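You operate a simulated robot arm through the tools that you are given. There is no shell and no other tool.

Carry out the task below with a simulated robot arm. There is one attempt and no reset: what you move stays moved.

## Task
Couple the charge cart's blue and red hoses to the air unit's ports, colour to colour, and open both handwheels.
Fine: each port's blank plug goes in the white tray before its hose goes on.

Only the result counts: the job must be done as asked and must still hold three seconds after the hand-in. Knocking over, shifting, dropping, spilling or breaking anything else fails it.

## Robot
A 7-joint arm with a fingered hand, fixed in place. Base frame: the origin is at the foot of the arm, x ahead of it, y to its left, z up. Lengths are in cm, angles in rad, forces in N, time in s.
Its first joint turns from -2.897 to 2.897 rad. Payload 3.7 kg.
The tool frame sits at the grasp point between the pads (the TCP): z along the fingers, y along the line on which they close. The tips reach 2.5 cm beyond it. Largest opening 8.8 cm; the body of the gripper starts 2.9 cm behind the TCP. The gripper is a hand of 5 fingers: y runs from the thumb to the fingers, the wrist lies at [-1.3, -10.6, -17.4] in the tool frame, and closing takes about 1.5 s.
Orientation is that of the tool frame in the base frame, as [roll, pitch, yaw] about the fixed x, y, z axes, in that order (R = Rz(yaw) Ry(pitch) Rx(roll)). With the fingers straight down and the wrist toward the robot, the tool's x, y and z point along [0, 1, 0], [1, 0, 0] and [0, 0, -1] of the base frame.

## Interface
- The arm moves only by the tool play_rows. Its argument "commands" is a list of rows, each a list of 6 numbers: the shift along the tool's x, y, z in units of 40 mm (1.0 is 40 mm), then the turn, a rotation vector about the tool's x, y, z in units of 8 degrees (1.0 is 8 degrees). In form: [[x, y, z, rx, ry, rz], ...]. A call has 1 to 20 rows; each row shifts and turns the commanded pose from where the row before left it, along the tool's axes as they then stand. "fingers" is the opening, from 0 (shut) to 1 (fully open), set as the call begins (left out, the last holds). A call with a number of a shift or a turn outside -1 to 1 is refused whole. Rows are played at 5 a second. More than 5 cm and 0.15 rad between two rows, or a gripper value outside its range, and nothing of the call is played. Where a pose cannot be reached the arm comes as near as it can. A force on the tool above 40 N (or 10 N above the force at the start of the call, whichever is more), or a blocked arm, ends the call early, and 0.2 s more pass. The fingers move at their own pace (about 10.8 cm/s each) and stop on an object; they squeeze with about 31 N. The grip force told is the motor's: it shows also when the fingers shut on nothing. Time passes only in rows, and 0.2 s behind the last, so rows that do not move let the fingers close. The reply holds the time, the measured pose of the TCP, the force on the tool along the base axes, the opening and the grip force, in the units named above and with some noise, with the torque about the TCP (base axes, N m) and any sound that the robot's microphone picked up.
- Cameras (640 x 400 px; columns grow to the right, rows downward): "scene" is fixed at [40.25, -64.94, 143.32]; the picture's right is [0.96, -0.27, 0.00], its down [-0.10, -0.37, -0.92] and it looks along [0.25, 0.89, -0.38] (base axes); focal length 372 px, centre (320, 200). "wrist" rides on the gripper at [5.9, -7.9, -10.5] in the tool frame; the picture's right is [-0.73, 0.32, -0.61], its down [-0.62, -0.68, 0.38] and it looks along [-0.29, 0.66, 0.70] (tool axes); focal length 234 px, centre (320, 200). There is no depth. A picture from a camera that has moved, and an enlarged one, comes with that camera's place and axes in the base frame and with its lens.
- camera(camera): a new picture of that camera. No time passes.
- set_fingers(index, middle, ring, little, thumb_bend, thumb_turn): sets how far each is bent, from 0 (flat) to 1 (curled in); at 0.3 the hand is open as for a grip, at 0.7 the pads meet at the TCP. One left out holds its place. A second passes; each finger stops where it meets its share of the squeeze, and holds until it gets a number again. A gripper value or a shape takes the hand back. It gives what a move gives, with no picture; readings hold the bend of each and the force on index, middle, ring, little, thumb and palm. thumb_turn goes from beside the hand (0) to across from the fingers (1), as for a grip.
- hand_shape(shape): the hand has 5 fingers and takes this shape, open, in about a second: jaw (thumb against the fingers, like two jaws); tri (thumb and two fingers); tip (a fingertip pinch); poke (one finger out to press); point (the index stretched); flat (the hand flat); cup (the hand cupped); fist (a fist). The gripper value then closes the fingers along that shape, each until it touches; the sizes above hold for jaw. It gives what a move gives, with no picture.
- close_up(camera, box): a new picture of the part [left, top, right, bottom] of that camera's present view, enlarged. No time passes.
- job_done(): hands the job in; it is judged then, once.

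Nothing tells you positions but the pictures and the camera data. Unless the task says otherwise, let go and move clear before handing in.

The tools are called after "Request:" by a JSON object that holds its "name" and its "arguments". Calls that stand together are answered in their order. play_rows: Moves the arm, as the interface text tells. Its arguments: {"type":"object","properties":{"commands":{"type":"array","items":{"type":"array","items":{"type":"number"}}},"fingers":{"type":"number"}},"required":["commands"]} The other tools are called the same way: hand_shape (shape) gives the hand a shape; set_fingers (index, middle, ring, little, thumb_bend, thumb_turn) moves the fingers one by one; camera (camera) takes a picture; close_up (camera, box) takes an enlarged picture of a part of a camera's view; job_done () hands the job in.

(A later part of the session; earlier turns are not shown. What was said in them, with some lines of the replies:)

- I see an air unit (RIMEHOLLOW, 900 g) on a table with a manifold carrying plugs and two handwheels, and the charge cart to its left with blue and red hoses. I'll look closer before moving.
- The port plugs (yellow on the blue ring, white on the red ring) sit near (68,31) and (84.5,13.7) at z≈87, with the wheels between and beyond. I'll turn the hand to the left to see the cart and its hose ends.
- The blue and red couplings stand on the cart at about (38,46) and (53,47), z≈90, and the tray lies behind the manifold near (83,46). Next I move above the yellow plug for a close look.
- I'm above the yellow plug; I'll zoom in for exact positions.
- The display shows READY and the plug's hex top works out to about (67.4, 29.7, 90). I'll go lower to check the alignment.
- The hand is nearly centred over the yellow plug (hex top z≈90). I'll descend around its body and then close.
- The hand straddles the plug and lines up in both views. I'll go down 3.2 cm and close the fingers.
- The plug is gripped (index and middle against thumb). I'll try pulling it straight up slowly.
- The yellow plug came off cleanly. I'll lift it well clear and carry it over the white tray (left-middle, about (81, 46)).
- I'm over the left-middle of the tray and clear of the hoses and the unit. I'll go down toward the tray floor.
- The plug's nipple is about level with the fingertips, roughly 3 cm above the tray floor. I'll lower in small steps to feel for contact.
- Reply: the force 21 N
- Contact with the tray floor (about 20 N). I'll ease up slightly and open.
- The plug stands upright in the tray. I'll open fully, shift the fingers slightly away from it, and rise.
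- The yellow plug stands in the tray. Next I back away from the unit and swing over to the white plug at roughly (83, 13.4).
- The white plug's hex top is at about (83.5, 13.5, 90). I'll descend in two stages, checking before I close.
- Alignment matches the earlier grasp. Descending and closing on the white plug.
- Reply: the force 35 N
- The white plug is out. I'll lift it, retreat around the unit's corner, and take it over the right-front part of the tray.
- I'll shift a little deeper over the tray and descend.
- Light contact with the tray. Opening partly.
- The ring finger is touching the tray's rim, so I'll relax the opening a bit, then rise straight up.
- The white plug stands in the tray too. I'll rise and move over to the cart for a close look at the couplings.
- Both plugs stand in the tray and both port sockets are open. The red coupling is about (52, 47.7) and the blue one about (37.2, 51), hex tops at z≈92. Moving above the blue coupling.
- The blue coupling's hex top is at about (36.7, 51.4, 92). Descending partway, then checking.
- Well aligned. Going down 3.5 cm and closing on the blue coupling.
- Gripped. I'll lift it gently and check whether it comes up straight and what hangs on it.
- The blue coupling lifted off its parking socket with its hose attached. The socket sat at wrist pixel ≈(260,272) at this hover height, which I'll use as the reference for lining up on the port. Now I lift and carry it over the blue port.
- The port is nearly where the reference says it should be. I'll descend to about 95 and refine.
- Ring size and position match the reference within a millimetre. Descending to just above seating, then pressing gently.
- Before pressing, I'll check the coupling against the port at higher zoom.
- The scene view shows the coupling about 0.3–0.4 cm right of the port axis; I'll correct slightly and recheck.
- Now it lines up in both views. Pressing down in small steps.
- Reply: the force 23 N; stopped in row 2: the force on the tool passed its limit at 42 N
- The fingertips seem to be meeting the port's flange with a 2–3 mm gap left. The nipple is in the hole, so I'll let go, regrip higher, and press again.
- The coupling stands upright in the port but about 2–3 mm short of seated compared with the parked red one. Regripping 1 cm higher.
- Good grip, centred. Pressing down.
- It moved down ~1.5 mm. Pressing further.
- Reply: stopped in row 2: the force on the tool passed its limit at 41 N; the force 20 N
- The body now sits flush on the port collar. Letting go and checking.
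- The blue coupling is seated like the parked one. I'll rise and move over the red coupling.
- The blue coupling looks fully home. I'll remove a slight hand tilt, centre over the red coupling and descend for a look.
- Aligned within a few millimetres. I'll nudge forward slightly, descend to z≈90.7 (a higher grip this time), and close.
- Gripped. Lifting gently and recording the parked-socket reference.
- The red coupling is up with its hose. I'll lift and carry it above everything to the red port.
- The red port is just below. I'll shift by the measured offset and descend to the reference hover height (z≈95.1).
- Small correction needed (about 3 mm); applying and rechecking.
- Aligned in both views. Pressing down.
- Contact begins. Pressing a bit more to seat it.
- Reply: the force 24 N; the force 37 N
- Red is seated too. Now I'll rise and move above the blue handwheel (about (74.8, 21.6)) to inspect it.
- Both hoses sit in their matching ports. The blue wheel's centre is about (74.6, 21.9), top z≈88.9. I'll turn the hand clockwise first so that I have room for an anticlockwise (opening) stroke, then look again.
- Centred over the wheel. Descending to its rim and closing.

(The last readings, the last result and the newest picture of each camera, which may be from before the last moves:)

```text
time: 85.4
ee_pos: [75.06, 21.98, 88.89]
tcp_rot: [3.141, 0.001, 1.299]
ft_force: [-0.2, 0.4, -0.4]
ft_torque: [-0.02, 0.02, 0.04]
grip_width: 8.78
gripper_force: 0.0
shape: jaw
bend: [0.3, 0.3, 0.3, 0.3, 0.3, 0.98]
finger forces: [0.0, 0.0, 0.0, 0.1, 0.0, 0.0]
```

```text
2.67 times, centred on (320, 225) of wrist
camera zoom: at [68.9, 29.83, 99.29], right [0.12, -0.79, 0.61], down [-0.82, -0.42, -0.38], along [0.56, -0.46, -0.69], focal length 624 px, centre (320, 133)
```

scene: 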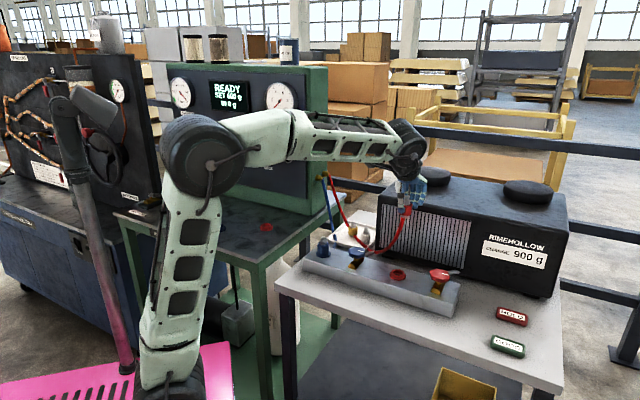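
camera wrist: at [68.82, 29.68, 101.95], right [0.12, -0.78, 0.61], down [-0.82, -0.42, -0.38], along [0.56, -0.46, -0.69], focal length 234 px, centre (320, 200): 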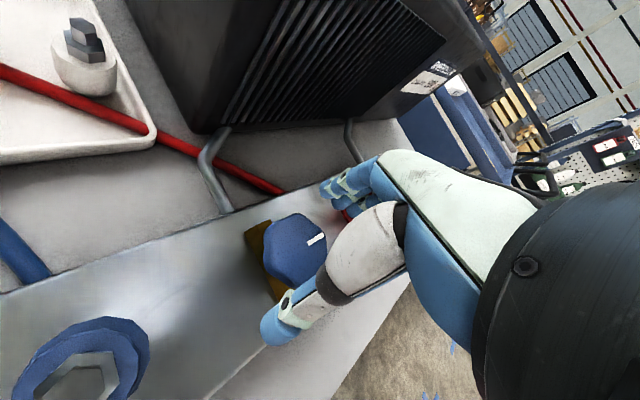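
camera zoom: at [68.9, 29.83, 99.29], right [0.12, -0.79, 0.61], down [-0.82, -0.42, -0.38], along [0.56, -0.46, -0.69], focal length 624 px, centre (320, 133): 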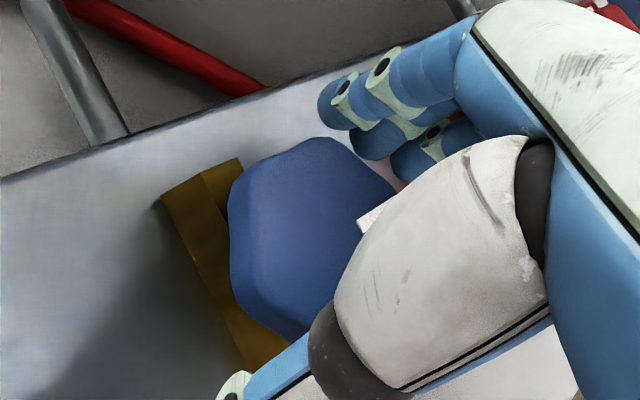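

Request:
{"name": "play_rows", "arguments": {"commands": [[0, 0, 0, 0, 0, 0], [0, 0, 0, 0, 0, 0], [0, 0, 0, 0, 0, 0], [0, 0, 0, 0, 0, 0], [0, 0, 0, 0, 0, 0], [0, 0, 0, 0, 0, 0], [0, 0, 0, 0, 0, 0]], "fingers": 0}}

Request:
{"name": "close_up", "arguments": {"camera": "scene", "box": [310, 220, 406, 280]}}

Request:
{"name": "close_up", "arguments": {"camera": "wrist", "box": [200, 150, 440, 300]}}

```text
time: 87.0
ee_pos: [74.92, 21.99, 88.8]
tcp_rot: [3.14, 0.003, 1.299]
ft_force: [-9.5, 4.5, -22.2]
ft_torque: [0.1, 0.12, 0.02]
grip_width: 3.49
gripper_force: 30.8
shape: jaw
bend: [0.74, 0.53, 0.55, 0.52, 0.72, 1.0]
finger forces: [16.2, 8.5, 0.4, 0.0, 34.6, 0.1]
```

```text
6.67 times, centred on (358, 250) of scene
camera zoom: at [40.25, -64.94, 143.32], right [0.96, -0.27, 0.0], down [-0.1, -0.37, -0.92], along [0.25, 0.89, -0.38], focal length 2481 px, centre (67, -133)
```

zoom: 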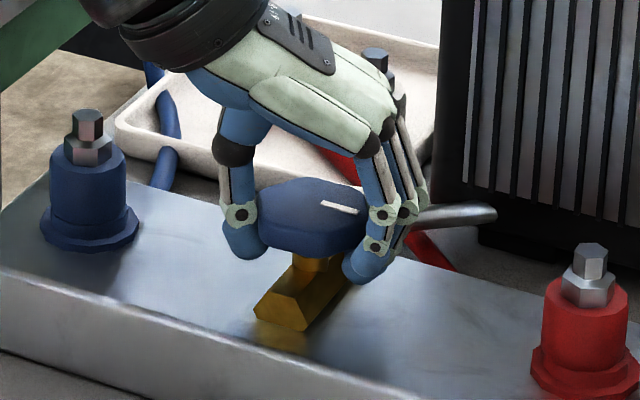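

```text
2.67 times, centred on (320, 225) of wrist
camera zoom: at [68.9, 29.87, 99.21], right [0.12, -0.78, 0.61], down [-0.82, -0.42, -0.38], along [0.55, -0.46, -0.69], focal length 624 px, centre (320, 133)
```

zoom: 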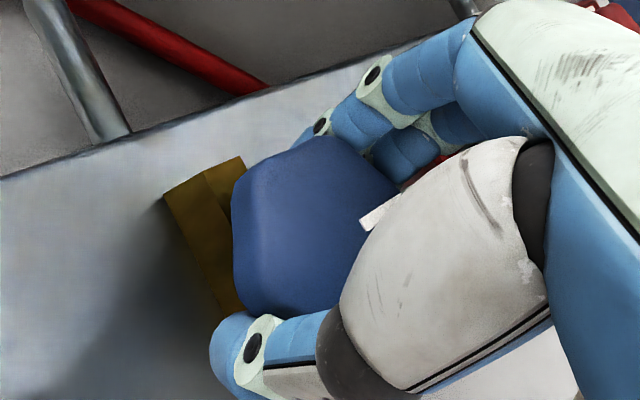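

Gripped around the rim. Turning anticlockwise a little to test the direction.

Request:
{"name": "play_rows", "arguments": {"commands": [[0, 0, 0, 0, 0, -0.5], [0, 0, 0, 0, 0, -0.5], [0, 0, 0, 0, 0, -0.5], [0, 0, 0, 0, 0, -0.5]]}}

Request:
{"name": "close_up", "arguments": {"camera": "scene", "box": [310, 220, 406, 280]}}

```text
time: 88.0
ee_pos: [74.88, 21.94, 88.75]
tcp_rot: [3.14, 0.004, 1.579]
ft_force: [-5.3, 1.3, -16.0]
ft_torque: [0.0, 0.15, -0.1]
grip_width: 3.49
gripper_force: 30.7
shape: jaw
bend: [0.74, 0.54, 0.55, 0.52, 0.73, 0.99]
finger forces: [16.7, 7.8, 0.0, 0.0, 29.5, 0.1]
```

```text
6.67 times, centred on (358, 250) of scene
camera zoom: at [40.25, -64.94, 143.32], right [0.96, -0.27, 0.0], down [-0.1, -0.37, -0.92], along [0.25, 0.89, -0.38], focal length 2481 px, centre (67, -133)
```

zoom: 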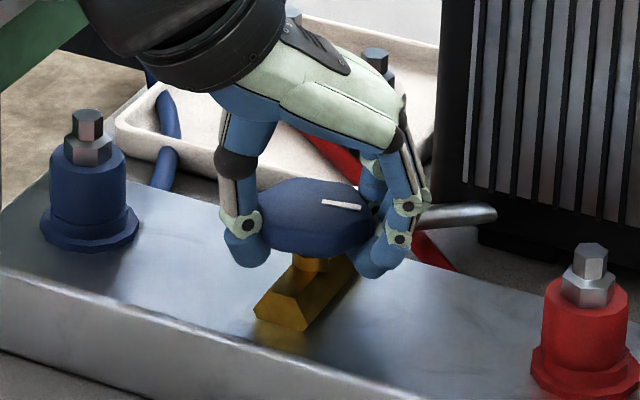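

It turns freely anticlockwise with the hand. Continuing the stroke.

Request:
{"name": "play_rows", "arguments": {"commands": [[0, 0, 0, 0, 0, -0.7], [0, 0, 0, 0, 0, -0.7], [0, 0, 0, 0, 0, -0.7], [0, 0, 0, 0, 0, -0.7], [0, 0, 0, 0, 0, -0.7], [0, 0, 0, 0, 0, -0.7]]}}

Request:
{"name": "close_up", "arguments": {"camera": "scene", "box": [310, 220, 406, 280]}}

```text
time: 89.4
ee_pos: [74.92, 21.87, 88.8]
tcp_rot: [-3.139, 0.001, 2.164]
ft_force: [-3.5, 0.8, -19.5]
ft_torque: [-0.09, 0.13, -0.07]
grip_width: 3.4
gripper_force: 31.1
shape: jaw
bend: [0.74, 0.53, 0.55, 0.52, 0.73, 0.98]
finger forces: [18.7, 9.2, 0.0, 0.0, 30.1, 0.1]
```

```text
6.67 times, centred on (358, 250) of scene
camera zoom: at [40.25, -64.94, 143.32], right [0.96, -0.27, 0.0], down [-0.1, -0.37, -0.92], along [0.25, 0.89, -0.38], focal length 2481 px, centre (67, -133)
```

zoom: 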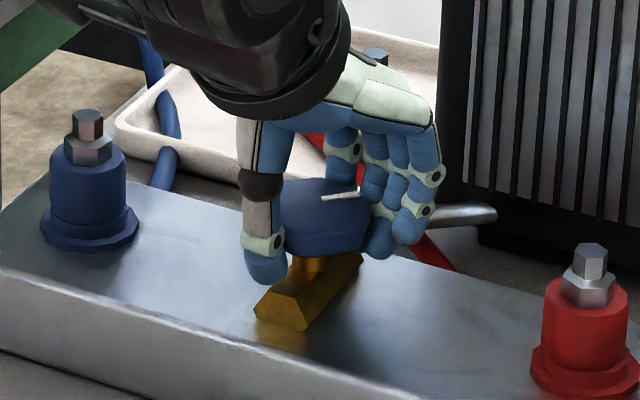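

Request:
{"name": "play_rows", "arguments": {"commands": [[0, 0, 0, 0, 0, -0.7], [0, 0, 0, 0, 0, -0.7], [0, 0, 0, 0, 0, -0.7], [0, 0, 0, 0, 0, -0.7], [0, 0, 0, 0, 0, -0.7], [0, 0, 0, 0, 0, -0.7], [0, 0, 0, 0, 0, -0.7], [0, 0, 0, 0, 0, -0.7]]}}

Request:
{"name": "close_up", "arguments": {"camera": "scene", "box": [310, 220, 406, 280]}}

Request:
{"name": "close_up", "arguments": {"camera": "wrist", "box": [200, 150, 440, 300]}}

```text
time: 91.2
ee_pos: [74.84, 22.01, 88.71]
tcp_rot: [-3.14, 0.003, 2.949]
ft_force: [-0.4, -12.6, -17.8]
ft_torque: [-0.22, -0.02, -0.08]
grip_width: 3.41
gripper_force: 31.2
shape: jaw
bend: [0.74, 0.54, 0.55, 0.52, 0.73, 0.98]
finger forces: [14.9, 8.1, 0.1, 0.1, 34.7, 0.1]
```

```text
6.67 times, centred on (358, 250) of scene
camera zoom: at [40.25, -64.94, 143.32], right [0.96, -0.27, 0.0], down [-0.1, -0.37, -0.92], along [0.25, 0.89, -0.38], focal length 2481 px, centre (67, -133)
```

zoom: 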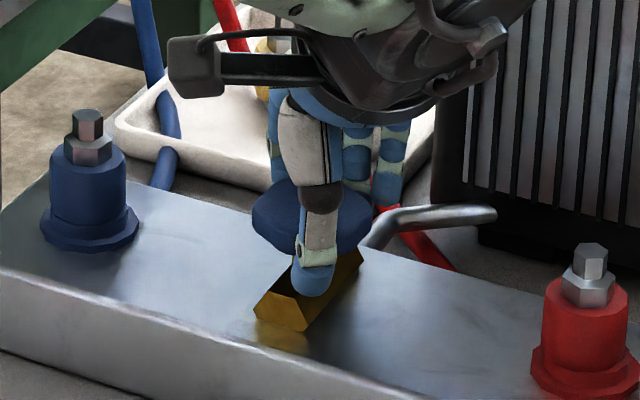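

```text
2.67 times, centred on (320, 225) of wrist
camera zoom: at [67.57, 15.38, 99.19], right [0.77, 0.18, 0.61], down [0.48, -0.79, -0.38], along [0.41, 0.59, -0.7], focal length 624 px, centre (320, 133)
```

zoom: 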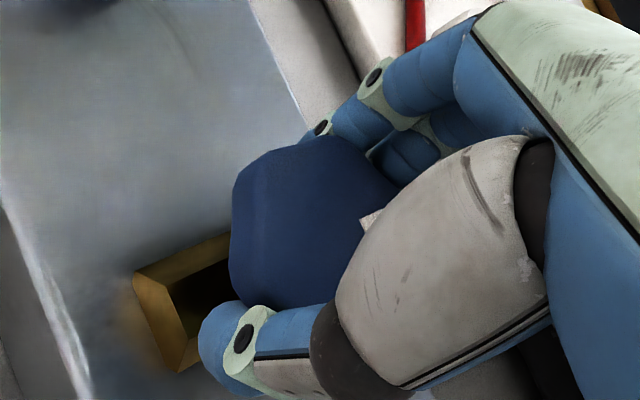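

The wheel turned with the hand, about 95° so far, with no stop felt. I'll continue the stroke a bit further.

Request:
{"name": "play_rows", "arguments": {"commands": [[0, 0, 0, 0, 0, -0.7], [0, 0, 0, 0, 0, -0.7], [0, 0, 0, 0, 0, -0.7], [0, 0, 0, 0, 0, -0.7], [0, 0, 0, 0, 0, -0.7]]}}

Request:
{"name": "camera", "arguments": {"camera": "scene"}}

Request:
{"name": "camera", "arguments": {"camera": "wrist"}}

```text
time: 92.4
ee_pos: [74.97, 22.0, 88.71]
tcp_rot: [-3.14, 0.0, -2.849]
ft_force: [18.2, -0.6, -23.6]
ft_torque: [-0.34, -0.34, -0.89]
grip_width: 3.2
gripper_force: 31.1
shape: jaw
bend: [0.74, 0.56, 0.55, 0.52, 0.74, 0.91]
finger forces: [21.3, 16.1, 0.0, 0.1, 31.4, 0.0]
```

```text
taken
```

scene: 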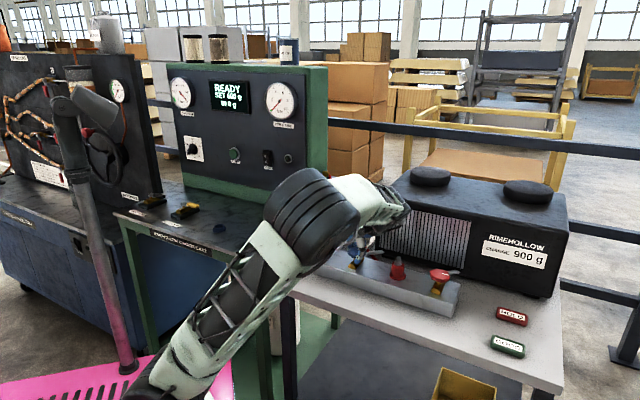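

```text
taken
camera wrist: at [71.63, 12.73, 99.14], right [0.6, 0.52, 0.61], down [0.79, -0.47, -0.38], along [0.09, 0.71, -0.7], focal length 234 px, centre (320, 200)
```

wrist: 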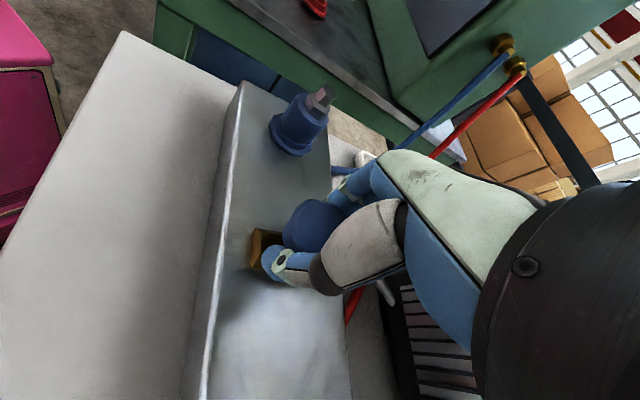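

A firm resisting torque now: the wheel has reached its stop, roughly 110° anticlockwise. I'll release and rise straight up.

Request:
{"name": "play_rows", "arguments": {"commands": [[0, 0, 0, 0, 0, 0], [0, 0, 0, 0, 0, 0], [0, 0, 0, 0, 0, 0], [0, 0, 0, 0, 0, 0], [0, 0, 0, 0, 0, 0]], "fingers": 1}}

Request:
{"name": "play_rows", "arguments": {"commands": [[0, 0, -0.3, 0, 0, 0], [0, 0, -0.5, 0, 0, 0], [0, 0, -0.8, 0, 0, 0], [0, 0, -0.8, 0, 0, 0], [0, 0, -0.8, 0, 0, 0]]}}

Request:
{"name": "close_up", "arguments": {"camera": "scene", "box": [310, 220, 406, 280]}}

Request:
{"name": "camera", "arguments": {"camera": "wrist"}}

```text
time: 93.6
ee_pos: [74.88, 21.96, 88.94]
tcp_rot: [-3.141, 0.001, -2.848]
ft_force: [1.3, 0.6, -0.4]
ft_torque: [0.01, 0.03, 0.06]
grip_width: 8.75
gripper_force: 0.1
shape: jaw
bend: [0.3, 0.3, 0.3, 0.3, 0.3, 0.98]
finger forces: [0.0, 0.0, 0.1, 0.0, 0.0, 0.0]
```

```text
time: 94.8
ee_pos: [75.14, 22.17, 101.48]
tcp_rot: [-3.14, 0.001, -2.848]
ft_force: [0.5, 0.0, -0.2]
ft_torque: [0.0, 0.02, -0.04]
grip_width: 8.77
gripper_force: 0.0
shape: jaw
bend: [0.3, 0.3, 0.3, 0.3, 0.3, 0.98]
finger forces: [0.0, 0.0, 0.0, 0.0, 0.0, 0.0]
```

```text
6.67 times, centred on (358, 250) of scene
camera zoom: at [40.25, -64.94, 143.32], right [0.96, -0.27, 0.0], down [-0.1, -0.37, -0.92], along [0.25, 0.89, -0.38], focal length 2481 px, centre (67, -133)
```

zoom: 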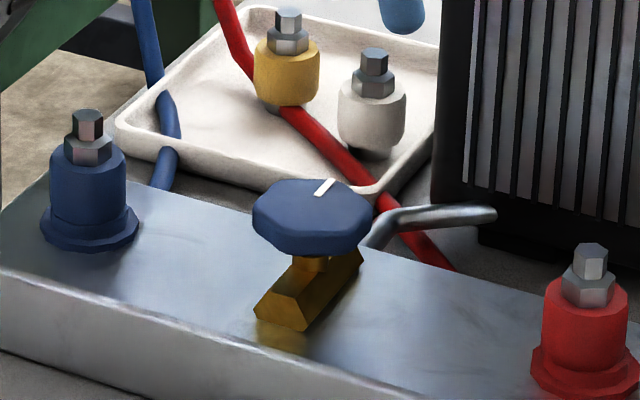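

```text
taken
camera wrist: at [71.66, 12.89, 112.01], right [0.6, 0.52, 0.61], down [0.79, -0.47, -0.38], along [0.09, 0.71, -0.7], focal length 234 px, centre (320, 200)
```

wrist: 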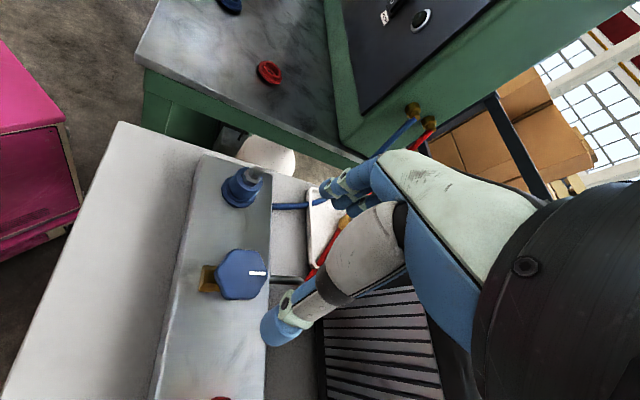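

The blue wheel's mark now runs along the valve body (it was crosswise before), so it is open: a quarter turn anticlockwise to the stop. Now I turn the hand back for the same stroke on the red wheel.

Request:
{"name": "play_rows", "arguments": {"commands": [[0, 0, 0, 0, 0, 0.98], [0, 0, 0, 0, 0, 0.98], [0, 0, 0, 0, 0, 0.98], [0, 0, 0, 0, 0, 0.98], [0, 0, 0, 0, 0, 0.98], [0, 0, 0, 0, 0, 0.98], [0, 0, 0, 0, 0, 0.98], [0, 0, 0, 0, 0, 0.98], [0, 0, 0, 0, 0, 0.98], [0, 0, 0, 0, 0, 0.98], [0, 0, 0, 0, 0, 0.98], [0, 0, 0, 0, 0, 0.98], [0, 0, 0, 0, 0, 0.98], [0, 0, 0, 0, 0, 0.98], [0, 0, 0, 0, 0, 0.98], [0, 0, 0, 0, 0, 0.98], [0, 0, 0, 0, 0, 0.98], [0, 0, 0, 0, 0, 0.98]]}}

Request:
{"name": "camera", "arguments": {"camera": "wrist"}}

Request:
{"name": "camera", "arguments": {"camera": "scene"}}

```text
time: 98.6
ee_pos: [74.89, 21.98, 101.59]
tcp_rot: [3.139, 0.001, 0.97]
ft_force: [-0.4, -0.8, 0.1]
ft_torque: [-0.02, -0.01, -0.01]
grip_width: 8.76
gripper_force: 0.1
shape: jaw
bend: [0.3, 0.3, 0.3, 0.3, 0.3, 0.98]
finger forces: [0.0, 0.1, 0.0, 0.1, 0.0, 0.0]
```

```text
taken
camera wrist: at [71.61, 31.29, 112.0], right [-0.15, -0.78, 0.61], down [-0.91, -0.13, -0.39], along [0.38, -0.61, -0.69], focal length 234 px, centre (320, 200)
```

wrist: 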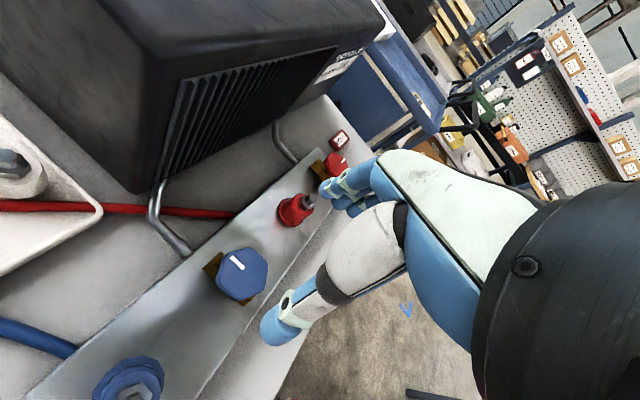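

```text
taken
```

scene: 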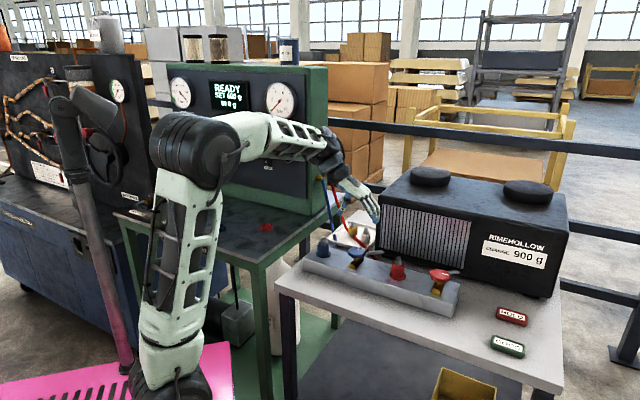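

Request:
{"name": "play_rows", "arguments": {"commands": [[-0.16, 0.833, 0, 0, 0, 0], [-0.16, 0.833, 0, 0, 0, 0], [-0.16, 0.833, 0, 0, 0, 0], [-0.16, 0.833, 0, 0, 0, 0], [-0.16, 0.833, 0, 0, 0, 0], [-0.16, 0.833, 0, 0, 0, 0], [-0.16, 0.833, 0, 0, 0, 0], [0, 0, 0, 0, 0, 0.97], [0, 0, 0, 0, 0, 0.97]]}}

Request:
{"name": "camera", "arguments": {"camera": "wrist"}}

Request:
{"name": "close_up", "arguments": {"camera": "scene", "box": [380, 220, 476, 280]}}

Request:
{"name": "close_up", "arguments": {"camera": "scene", "box": [392, 250, 472, 300]}}

```text
time: 100.6
ee_pos: [91.68, 5.2, 101.56]
tcp_rot: [3.138, 0.0, 0.7]
ft_force: [-0.3, -1.0, -0.2]
ft_torque: [0.01, 0.03, -0.02]
grip_width: 8.78
gripper_force: 0.0
shape: jaw
bend: [0.3, 0.3, 0.3, 0.3, 0.3, 0.98]
finger forces: [0.0, 0.0, 0.0, 0.1, 0.0, 0.0]
```

```text
taken
camera wrist: at [90.99, 15.02, 111.96], right [-0.35, -0.71, 0.61], down [-0.92, 0.12, -0.39], along [0.2, -0.69, -0.69], focal length 234 px, centre (320, 200)
```

wrist: 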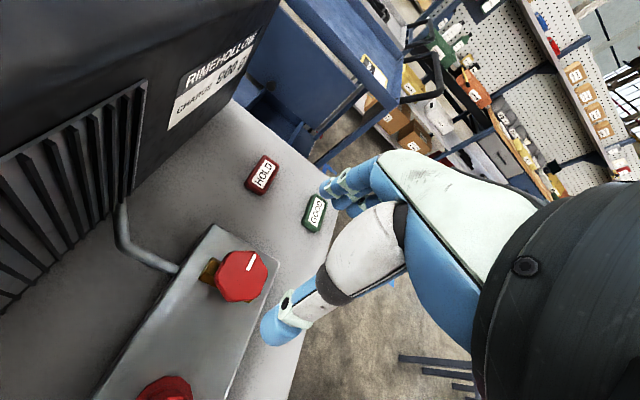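

```text
6.67 times, centred on (428, 250) of scene
camera zoom: at [40.25, -64.94, 143.32], right [0.96, -0.27, 0.0], down [-0.1, -0.37, -0.92], along [0.25, 0.89, -0.38], focal length 2481 px, centre (-400, -133)
```

zoom: 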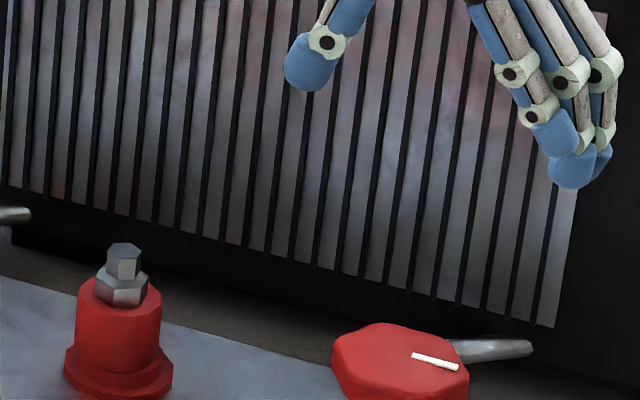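

```text
8.00 times, centred on (432, 275) of scene
camera zoom: at [40.25, -64.94, 143.32], right [0.96, -0.27, 0.0], down [-0.1, -0.37, -0.92], along [0.25, 0.89, -0.38], focal length 2977 px, centre (-576, -400)
```

zoom: 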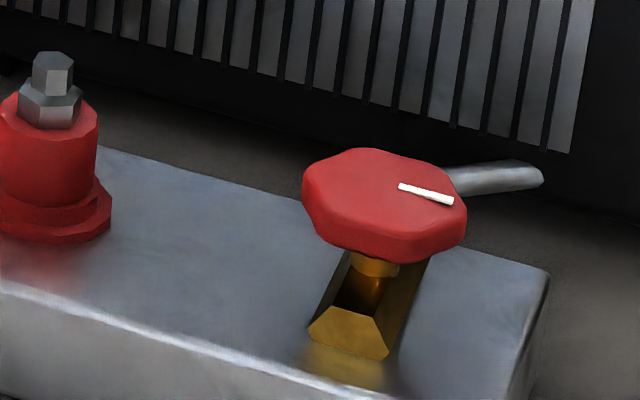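

The red wheel sits just under the hand; its mark is crosswise (closed), as the blue one's was. Descending.

Request:
{"name": "play_rows", "arguments": {"commands": [[0.09, 0.01, 0.6, 0, 0, 0], [0, 0, 0.7, 0, 0, 0], [0, 0, 0.7, 0, 0, 0], [0, 0, 0.53, 0, 0, 0]]}}

Request:
{"name": "camera", "arguments": {"camera": "wrist"}}

Request:
{"name": "close_up", "arguments": {"camera": "scene", "box": [392, 240, 472, 290]}}

```text
time: 101.6
ee_pos: [91.9, 5.39, 91.5]
tcp_rot: [3.14, -0.002, 0.701]
ft_force: [-0.4, 0.0, 0.1]
ft_torque: [-0.02, 0.0, 0.03]
grip_width: 8.74
gripper_force: 0.0
shape: jaw
bend: [0.3, 0.3, 0.3, 0.3, 0.3, 0.98]
finger forces: [0.0, 0.0, 0.1, 0.0, 0.0, 0.1]
```

```text
taken
camera wrist: at [91.33, 15.21, 101.89], right [-0.35, -0.71, 0.61], down [-0.92, 0.12, -0.38], along [0.2, -0.69, -0.69], focal length 234 px, centre (320, 200)
```

wrist: 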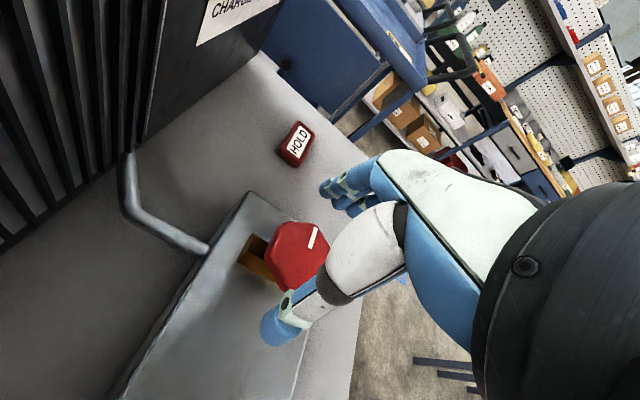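

```text
8.00 times, centred on (432, 265) of scene
camera zoom: at [40.25, -64.94, 143.32], right [0.96, -0.27, 0.0], down [-0.1, -0.37, -0.92], along [0.25, 0.89, -0.38], focal length 2977 px, centre (-576, -320)
```

zoom: 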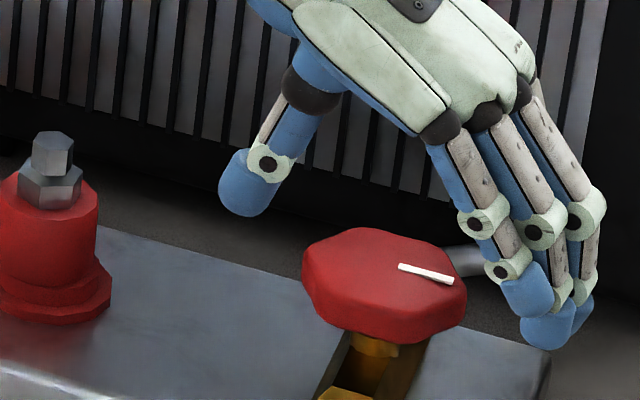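

Request:
{"name": "play_rows", "arguments": {"commands": [[0, -0.06, 0.3, 0, 0, 0], [0, 0, 0.35, 0, 0, 0]]}}

Request:
{"name": "close_up", "arguments": {"camera": "wrist", "box": [200, 150, 440, 300]}}

Request:
{"name": "close_up", "arguments": {"camera": "scene", "box": [392, 240, 472, 290]}}

```text
time: 102.2
ee_pos: [91.92, 5.41, 88.91]
tcp_rot: [3.141, 0.001, 0.702]
ft_force: [-0.3, -0.3, -0.1]
ft_torque: [0.02, -0.01, 0.02]
grip_width: 8.78
gripper_force: 0.0
shape: jaw
bend: [0.3, 0.3, 0.3, 0.3, 0.3, 0.98]
finger forces: [0.0, 0.0, 0.1, 0.0, 0.0, 0.0]
```

```text
2.67 times, centred on (320, 225) of wrist
camera zoom: at [91.23, 15.37, 99.32], right [-0.35, -0.71, 0.61], down [-0.92, 0.12, -0.38], along [0.2, -0.69, -0.69], focal length 624 px, centre (320, 133)
```

zoom: 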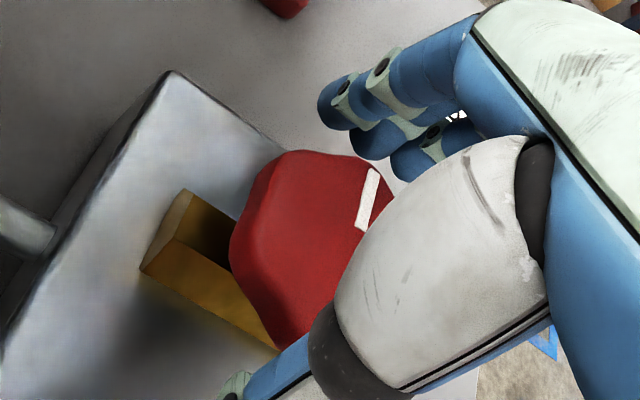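

```text
8.00 times, centred on (432, 265) of scene
camera zoom: at [40.25, -64.94, 143.32], right [0.96, -0.27, 0.0], down [-0.1, -0.37, -0.92], along [0.25, 0.89, -0.38], focal length 2977 px, centre (-576, -320)
```

zoom: 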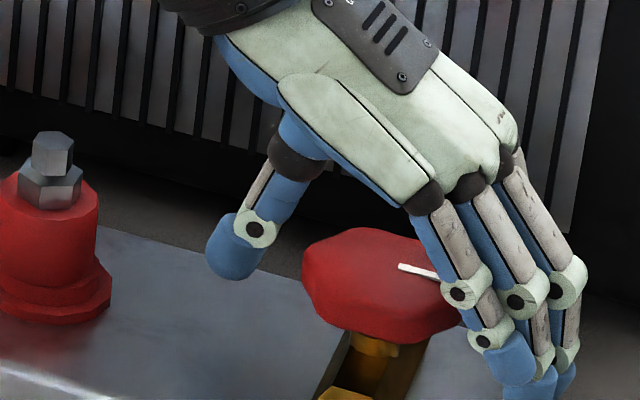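

Request:
{"name": "play_rows", "arguments": {"commands": [[-0.05, -0.05, 0, 0, 0, 0], [0, 0, 0, 0, 0, 0]]}}

Request:
{"name": "play_rows", "arguments": {"commands": [[0, 0, 0, 0, 0, 0], [0, 0, 0, 0, 0, 0], [0, 0, 0, 0, 0, 0], [0, 0, 0, 0, 0, 0], [0, 0, 0, 0, 0, 0], [0, 0, 0, 0, 0, 0], [0, 0, 0, 0, 0, 0]], "fingers": 0}}

Request:
{"name": "close_up", "arguments": {"camera": "scene", "box": [392, 240, 472, 290]}}

Request:
{"name": "close_up", "arguments": {"camera": "wrist", "box": [200, 150, 440, 300]}}

```text
time: 102.8
ee_pos: [91.52, 5.54, 88.92]
tcp_rot: [3.14, -0.001, 0.703]
ft_force: [0.4, 0.5, -0.4]
ft_torque: [0.01, -0.01, 0.03]
grip_width: 8.79
gripper_force: 0.0
shape: jaw
bend: [0.3, 0.3, 0.3, 0.3, 0.3, 0.98]
finger forces: [0.0, 0.0, 0.0, 0.1, 0.0, 0.0]
```

```text
time: 104.4
ee_pos: [91.56, 5.53, 88.86]
tcp_rot: [3.139, 0.003, 0.701]
ft_force: [-6.3, 7.2, -19.7]
ft_torque: [0.14, 0.11, 0.01]
grip_width: 3.56
gripper_force: 30.9
shape: jaw
bend: [0.74, 0.5, 0.51, 0.48, 0.73, 1.0]
finger forces: [15.4, 8.7, 0.3, 0.0, 33.2, 0.0]
```

```text
8.00 times, centred on (432, 265) of scene
camera zoom: at [40.25, -64.94, 143.32], right [0.96, -0.27, 0.0], down [-0.1, -0.37, -0.92], along [0.25, 0.89, -0.38], focal length 2977 px, centre (-576, -320)
```

zoom: 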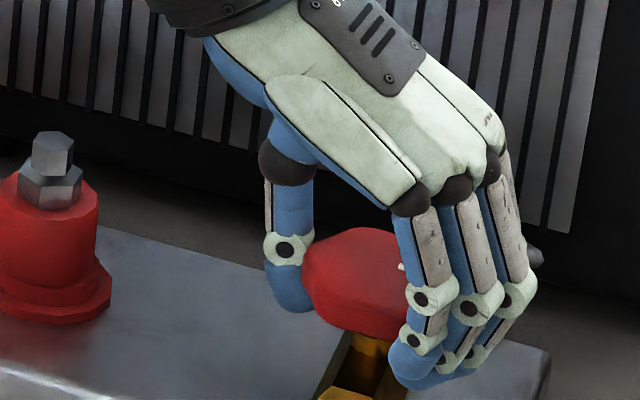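

```text
2.67 times, centred on (320, 225) of wrist
camera zoom: at [90.87, 15.49, 99.23], right [-0.35, -0.71, 0.61], down [-0.92, 0.12, -0.38], along [0.2, -0.69, -0.69], focal length 624 px, centre (320, 133)
```

zoom: 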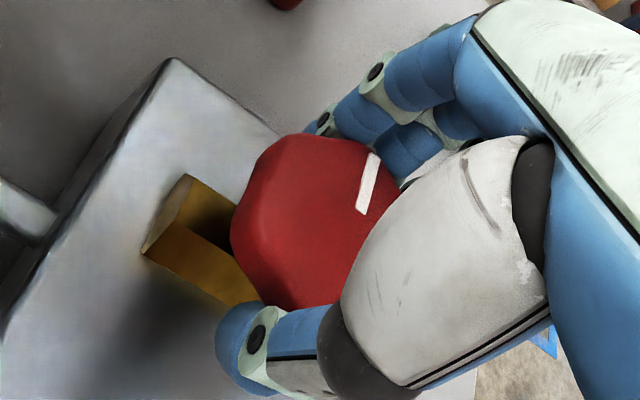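

Good grip. Turning anticlockwise.

Request:
{"name": "play_rows", "arguments": {"commands": [[0, 0, 0, 0, 0, -0.5], [0, 0, 0, 0, 0, -0.6], [0, 0, 0, 0, 0, -0.7], [0, 0, 0, 0, 0, -0.7], [0, 0, 0, 0, 0, -0.7], [0, 0, 0, 0, 0, -0.7], [0, 0, 0, 0, 0, -0.7], [0, 0, 0, 0, 0, -0.7]]}}

Request:
{"name": "close_up", "arguments": {"camera": "wrist", "box": [200, 150, 440, 300]}}

Request:
{"name": "close_up", "arguments": {"camera": "scene", "box": [382, 230, 478, 290]}}

```text
time: 106.2
ee_pos: [91.39, 5.45, 88.8]
tcp_rot: [3.141, 0.004, 1.441]
ft_force: [-12.5, 1.4, -21.1]
ft_torque: [0.05, 0.3, -0.07]
grip_width: 3.5
gripper_force: 31.2
shape: jaw
bend: [0.74, 0.51, 0.51, 0.48, 0.73, 0.98]
finger forces: [15.1, 9.0, 0.0, 0.1, 35.2, 0.0]
```

```text
2.67 times, centred on (320, 225) of wrist
camera zoom: at [84.31, 12.29, 99.25], right [0.23, -0.76, 0.61], down [-0.76, -0.53, -0.38], along [0.61, -0.37, -0.7], focal length 624 px, centre (320, 133)
```

zoom: 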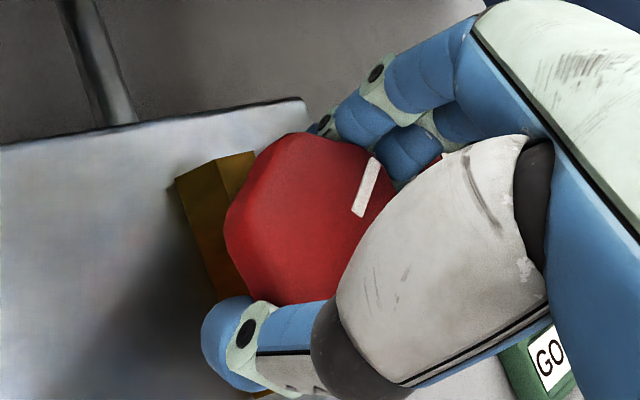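

```text
6.67 times, centred on (430, 260) of scene
camera zoom: at [40.25, -64.94, 143.32], right [0.96, -0.27, 0.0], down [-0.1, -0.37, -0.92], along [0.25, 0.89, -0.38], focal length 2481 px, centre (-413, -200)
```

zoom: 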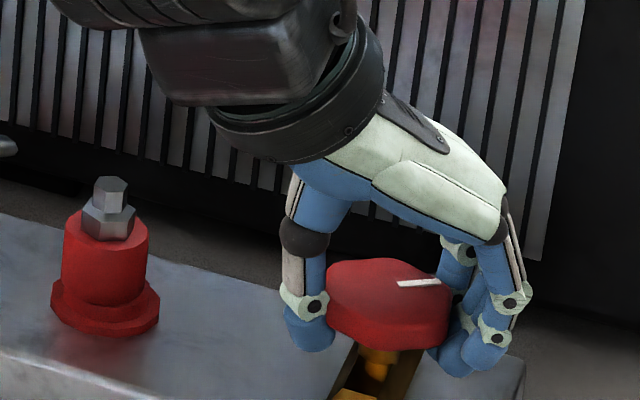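

The wheel follows the hand. Continuing to the stop.

Request:
{"name": "play_rows", "arguments": {"commands": [[0, 0, 0, 0, 0, -0.7], [0, 0, 0, 0, 0, -0.7], [0, 0, 0, 0, 0, -0.7], [0, 0, 0, 0, 0, -0.7], [0, 0, 0, 0, 0, -0.7], [0, 0, 0, 0, 0, -0.7], [0, 0, 0, 0, 0, -0.7], [0, 0, 0, 0, 0, -0.7]]}}

Request:
{"name": "play_rows", "arguments": {"commands": [[0, 0, 0, 0, 0, -0.5], [0, 0, 0, 0, 0, -0.5], [0, 0, 0, 0, 0, -0.5]]}}

Request:
{"name": "close_up", "arguments": {"camera": "wrist", "box": [200, 150, 440, 300]}}

Request:
{"name": "close_up", "arguments": {"camera": "scene", "box": [382, 230, 478, 290]}}

```text
time: 108.0
ee_pos: [91.58, 5.28, 88.86]
tcp_rot: [-3.141, 0.0, 2.224]
ft_force: [-11.6, -14.4, -21.5]
ft_torque: [-0.17, 0.22, -0.11]
grip_width: 3.44
gripper_force: 30.9
shape: jaw
bend: [0.74, 0.52, 0.51, 0.48, 0.72, 0.99]
finger forces: [14.1, 9.4, 0.0, 0.1, 35.4, 0.0]
```

```text
time: 108.8
ee_pos: [91.52, 5.44, 88.81]
tcp_rot: [3.141, 0.002, 2.433]
ft_force: [-1.9, -16.1, -17.9]
ft_torque: [-0.32, 0.14, -0.32]
grip_width: 3.44
gripper_force: 31.0
shape: jaw
bend: [0.75, 0.53, 0.51, 0.48, 0.72, 0.97]
finger forces: [13.9, 9.4, 0.0, 0.0, 32.1, 0.0]
```

```text
2.67 times, centred on (320, 225) of wrist
camera zoom: at [81.85, 3.29, 99.25], right [0.76, -0.23, 0.61], down [0.03, -0.92, -0.38], along [0.65, 0.31, -0.7], focal length 624 px, centre (320, 133)
```

zoom: 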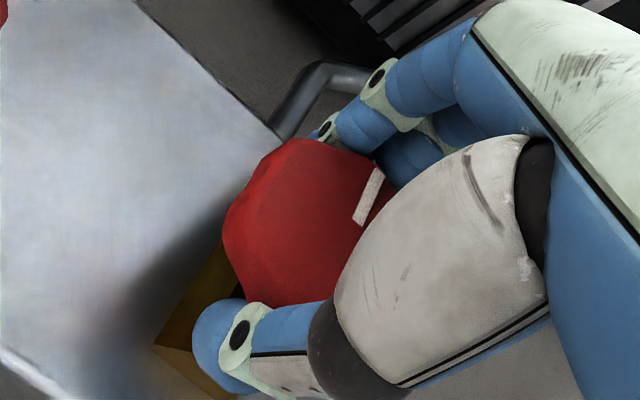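

```text
6.67 times, centred on (430, 260) of scene
camera zoom: at [40.25, -64.94, 143.32], right [0.96, -0.27, 0.0], down [-0.1, -0.37, -0.92], along [0.25, 0.89, -0.38], focal length 2481 px, centre (-413, -200)
```

zoom: 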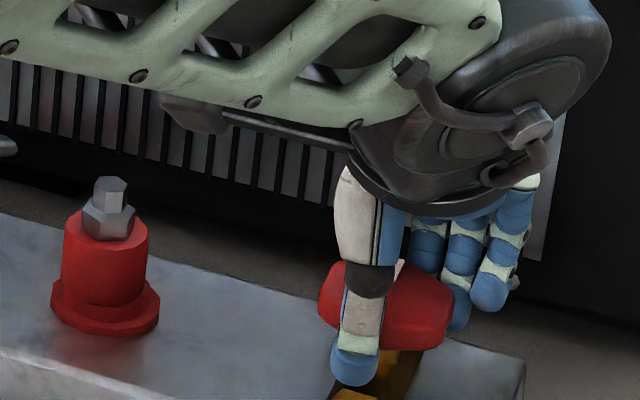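

The resistance is starting to rise (the stop is near). A bit further to be sure.

Request:
{"name": "play_rows", "arguments": {"commands": [[0, 0, 0, 0, 0, -0.5], [0, 0, 0, 0, 0, -0.5], [0, 0, 0, 0, 0, -0.4]]}}

Request:
{"name": "play_rows", "arguments": {"commands": [[0, 0, 0, 0, 0, 0], [0, 0, 0, 0, 0, 0], [0, 0, 0, 0, 0, 0], [0, 0, 0, 0, 0, 0], [0, 0, 0, 0, 0, 0]], "fingers": 1}}

Request:
{"name": "play_rows", "arguments": {"commands": [[0, 0, -0.3, 0, 0, 0], [0, 0, -0.5, 0, 0, 0], [0, 0, -0.8, 0, 0, 0], [0, 0, -0.8, 0, 0, 0], [0, 0, -0.8, 0, 0, 0], [0, 0, -0.8, 0, 0, 0]]}}

Request:
{"name": "close_up", "arguments": {"camera": "scene", "box": [382, 240, 478, 300]}}

Request:
{"name": "camera", "arguments": {"camera": "wrist"}}

```text
time: 109.6
ee_pos: [91.6, 5.46, 88.85]
tcp_rot: [-3.138, 0.001, 2.629]
ft_force: [6.0, -18.0, -25.3]
ft_torque: [-0.43, 0.02, -0.58]
grip_width: 3.35
gripper_force: 30.9
shape: jaw
bend: [0.74, 0.54, 0.52, 0.48, 0.73, 0.94]
finger forces: [16.5, 13.0, 0.0, 0.1, 32.3, 0.0]
```

```text
time: 110.8
ee_pos: [91.53, 5.64, 88.89]
tcp_rot: [-3.14, 0.0, 2.629]
ft_force: [0.1, -0.2, -0.8]
ft_torque: [0.01, 0.02, -0.01]
grip_width: 8.74
gripper_force: 0.1
shape: jaw
bend: [0.3, 0.3, 0.3, 0.3, 0.3, 0.98]
finger forces: [0.1, 0.1, 0.1, 0.0, 0.1, 0.0]
```

```text
time: 112.2
ee_pos: [91.51, 5.55, 104.94]
tcp_rot: [-3.139, 0.002, 2.628]
ft_force: [-0.4, -0.3, 0.4]
ft_torque: [0.02, 0.01, -0.01]
grip_width: 8.76
gripper_force: 0.1
shape: jaw
bend: [0.3, 0.3, 0.3, 0.3, 0.3, 0.98]
finger forces: [0.0, 0.0, 0.0, 0.0, 0.0, 0.0]
```

```text
6.67 times, centred on (430, 270) of scene
camera zoom: at [40.25, -64.94, 143.32], right [0.96, -0.27, 0.0], down [-0.1, -0.37, -0.92], along [0.25, 0.89, -0.38], focal length 2481 px, centre (-413, -267)
```

zoom: 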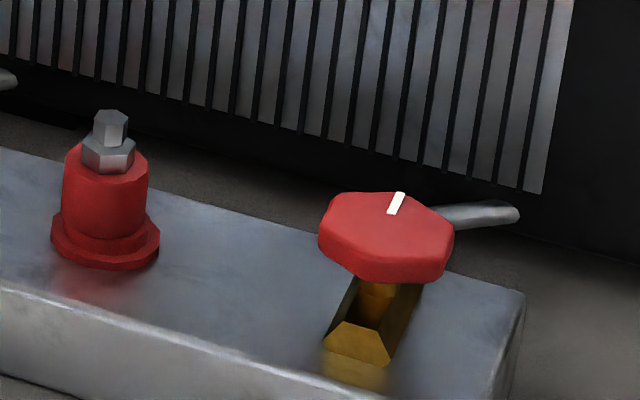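

```text
taken
camera wrist: at [82.47, 1.63, 115.46], right [0.79, -0.07, 0.61], down [0.21, -0.9, -0.38], along [0.58, 0.43, -0.7], focal length 234 px, centre (320, 200)
```

wrist: 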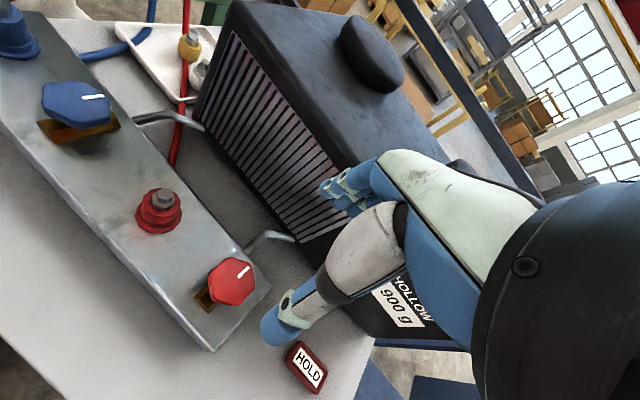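

Both wheel marks now run along their valves (open). I'll raise the hand and back away, then make a final check.

Request:
{"name": "play_rows", "arguments": {"commands": [[0, 0, -0.8, 0, 0, 0], [0, 0, -0.8, 0, 0, 0], [0, 0, -0.8, 0, 0, 0], [0.78, -0.44, 0, 0, 0, 0], [0.78, -0.44, 0, 0, 0, 0], [0.78, -0.44, 0, 0, 0, 0], [0.78, -0.44, 0, 0, 0, 0], [0.78, -0.44, 0, 0, 0, 0], [0.78, -0.44, 0, 0, 0, 0], [0.78, -0.44, 0, 0, 0, 0], [0, 0, 0, 0, 0, 0.9], [0, 0, 0, 0, 0, 0.9], [0, 0, 0, 0, 0, 0.9], [0, 0, 0, 0, 0, 0.9]]}}

Request:
{"name": "camera", "arguments": {"camera": "scene"}}

Request:
{"name": "camera", "arguments": {"camera": "wrist"}}

Request:
{"name": "close_up", "arguments": {"camera": "scene", "box": [290, 200, 466, 310]}}

Request:
{"name": "close_up", "arguments": {"camera": "scene", "box": [150, 60, 342, 180]}}

```text
time: 115.2
ee_pos: [66.35, 5.42, 114.59]
tcp_rot: [-3.142, 0.003, 2.123]
ft_force: [0.1, 0.2, -0.7]
ft_torque: [0.0, -0.02, 0.0]
grip_width: 8.75
gripper_force: 0.0
shape: jaw
bend: [0.3, 0.3, 0.3, 0.3, 0.3, 0.98]
finger forces: [0.0, 0.0, 0.0, 0.0, 0.1, 0.1]
```

```text
taken
```

scene: 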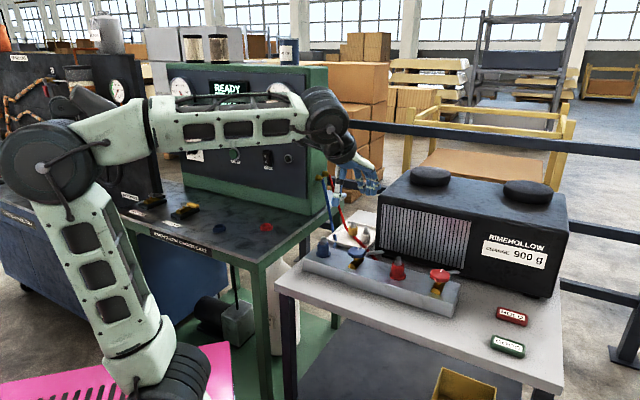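

```text
taken
camera wrist: at [56.51, 6.42, 124.94], right [0.66, -0.45, 0.61], down [-0.25, -0.89, -0.38], along [0.71, 0.1, -0.69], focal length 234 px, centre (320, 200)
```

wrist: 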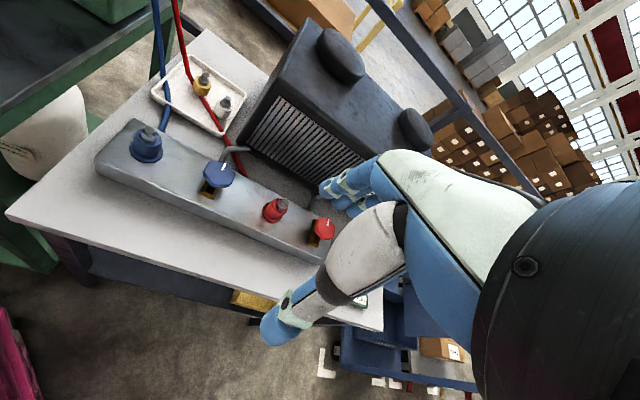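

```text
3.64 times, centred on (378, 255) of scene
camera zoom: at [40.25, -64.94, 143.32], right [0.96, -0.27, 0.0], down [-0.1, -0.37, -0.92], along [0.25, 0.89, -0.38], focal length 1353 px, centre (109, 0)
```

zoom: 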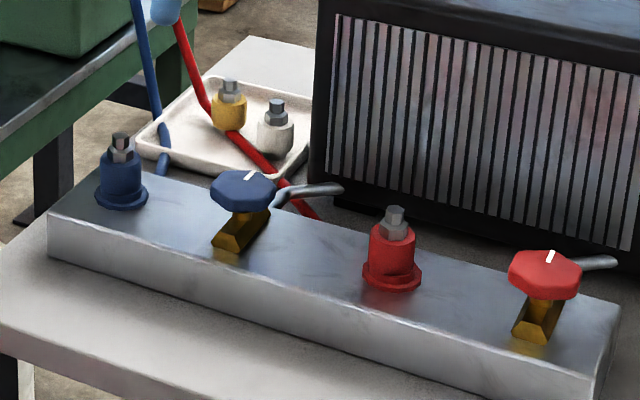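

```text
3.33 times, centred on (246, 120) of scene
camera zoom: at [40.25, -64.94, 143.32], right [0.96, -0.27, 0.0], down [-0.1, -0.37, -0.92], along [0.25, 0.89, -0.38], focal length 1240 px, centre (567, 467)
```

zoom: 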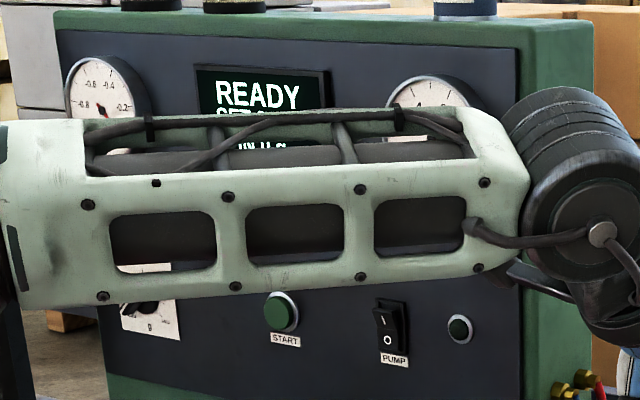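

Request:
{"name": "close_up", "arguments": {"camera": "scene", "box": [280, 170, 440, 270]}}

Request:
{"name": "close_up", "arguments": {"camera": "scene", "box": [308, 228, 340, 260]}}

Request:
{"name": "close_up", "arguments": {"camera": "scene", "box": [384, 248, 416, 280]}}

```text
4.00 times, centred on (360, 220) of scene
camera zoom: at [40.25, -64.94, 143.32], right [0.96, -0.27, 0.0], down [-0.1, -0.37, -0.92], along [0.25, 0.89, -0.38], focal length 1488 px, centre (160, 120)
```

zoom: 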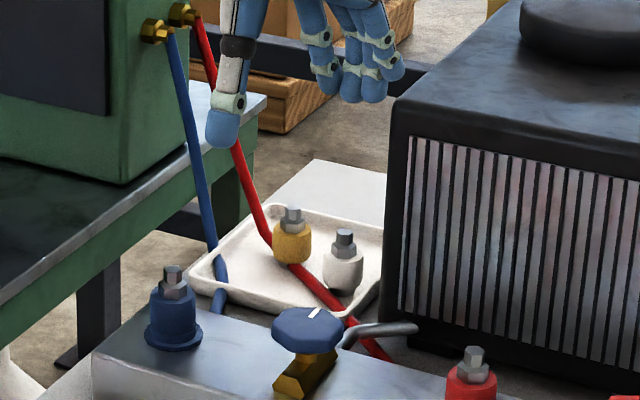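

```text
12.50 times, centred on (324, 244) of scene
camera zoom: at [40.25, -64.94, 143.32], right [0.96, -0.27, 0.0], down [-0.1, -0.37, -0.92], along [0.25, 0.89, -0.38], focal length 4651 px, centre (270, -350)
```

zoom: 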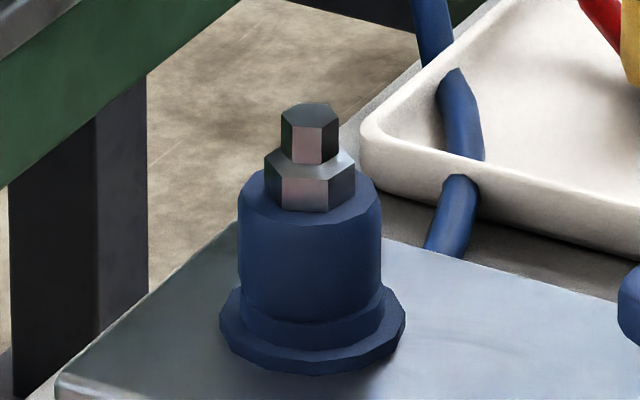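

```text
12.50 times, centred on (400, 264) of scene
camera zoom: at [40.25, -64.94, 143.32], right [0.96, -0.27, 0.0], down [-0.1, -0.37, -0.92], along [0.25, 0.89, -0.38], focal length 4651 px, centre (-680, -600)
```

zoom: 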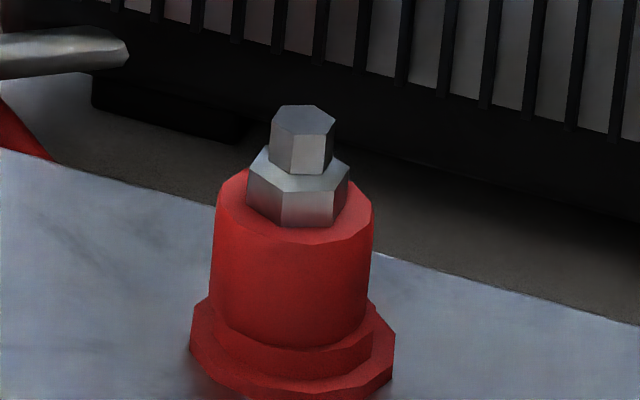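

The two plugs are upright in the white tray. Blue and red couplings are seated flush on their own ports, both handwheels are turned open to their stops, and the hand is clear. Handing in.

Request:
{"name": "job_done", "arguments": {}}

```text
The job is handed in.
```

The blue and red hoses are coupled to their matching ports on the air unit, and both handwheels are open. I've handed the job in; no verdict has come back yet.

- **Plugs:** the yellow plug from the blue port and the white plug from the red port are both standing upright in the white tray. Each went in before its hose was fitted.
- **Hoses:** each coupling sits flush on its port, with about the same gap as the parked couplings and plugs had. I heard no click on either one, and I did not tug them to test the hold.
- **Handwheels:** each wheel turned about a quarter turn anticlockwise until it met a stop. Their white marks now run along the valve bodies; they were crosswise before.
- **Other items:** one finger pressed briefly on the tray's rim with about 7 N while I set down the white plug. The tray looks unmoved in the pictures, and nothing else appears to have shifted.

The hoses drape over the tray, with the red one running by the two plugs. The hand is clear of everything.
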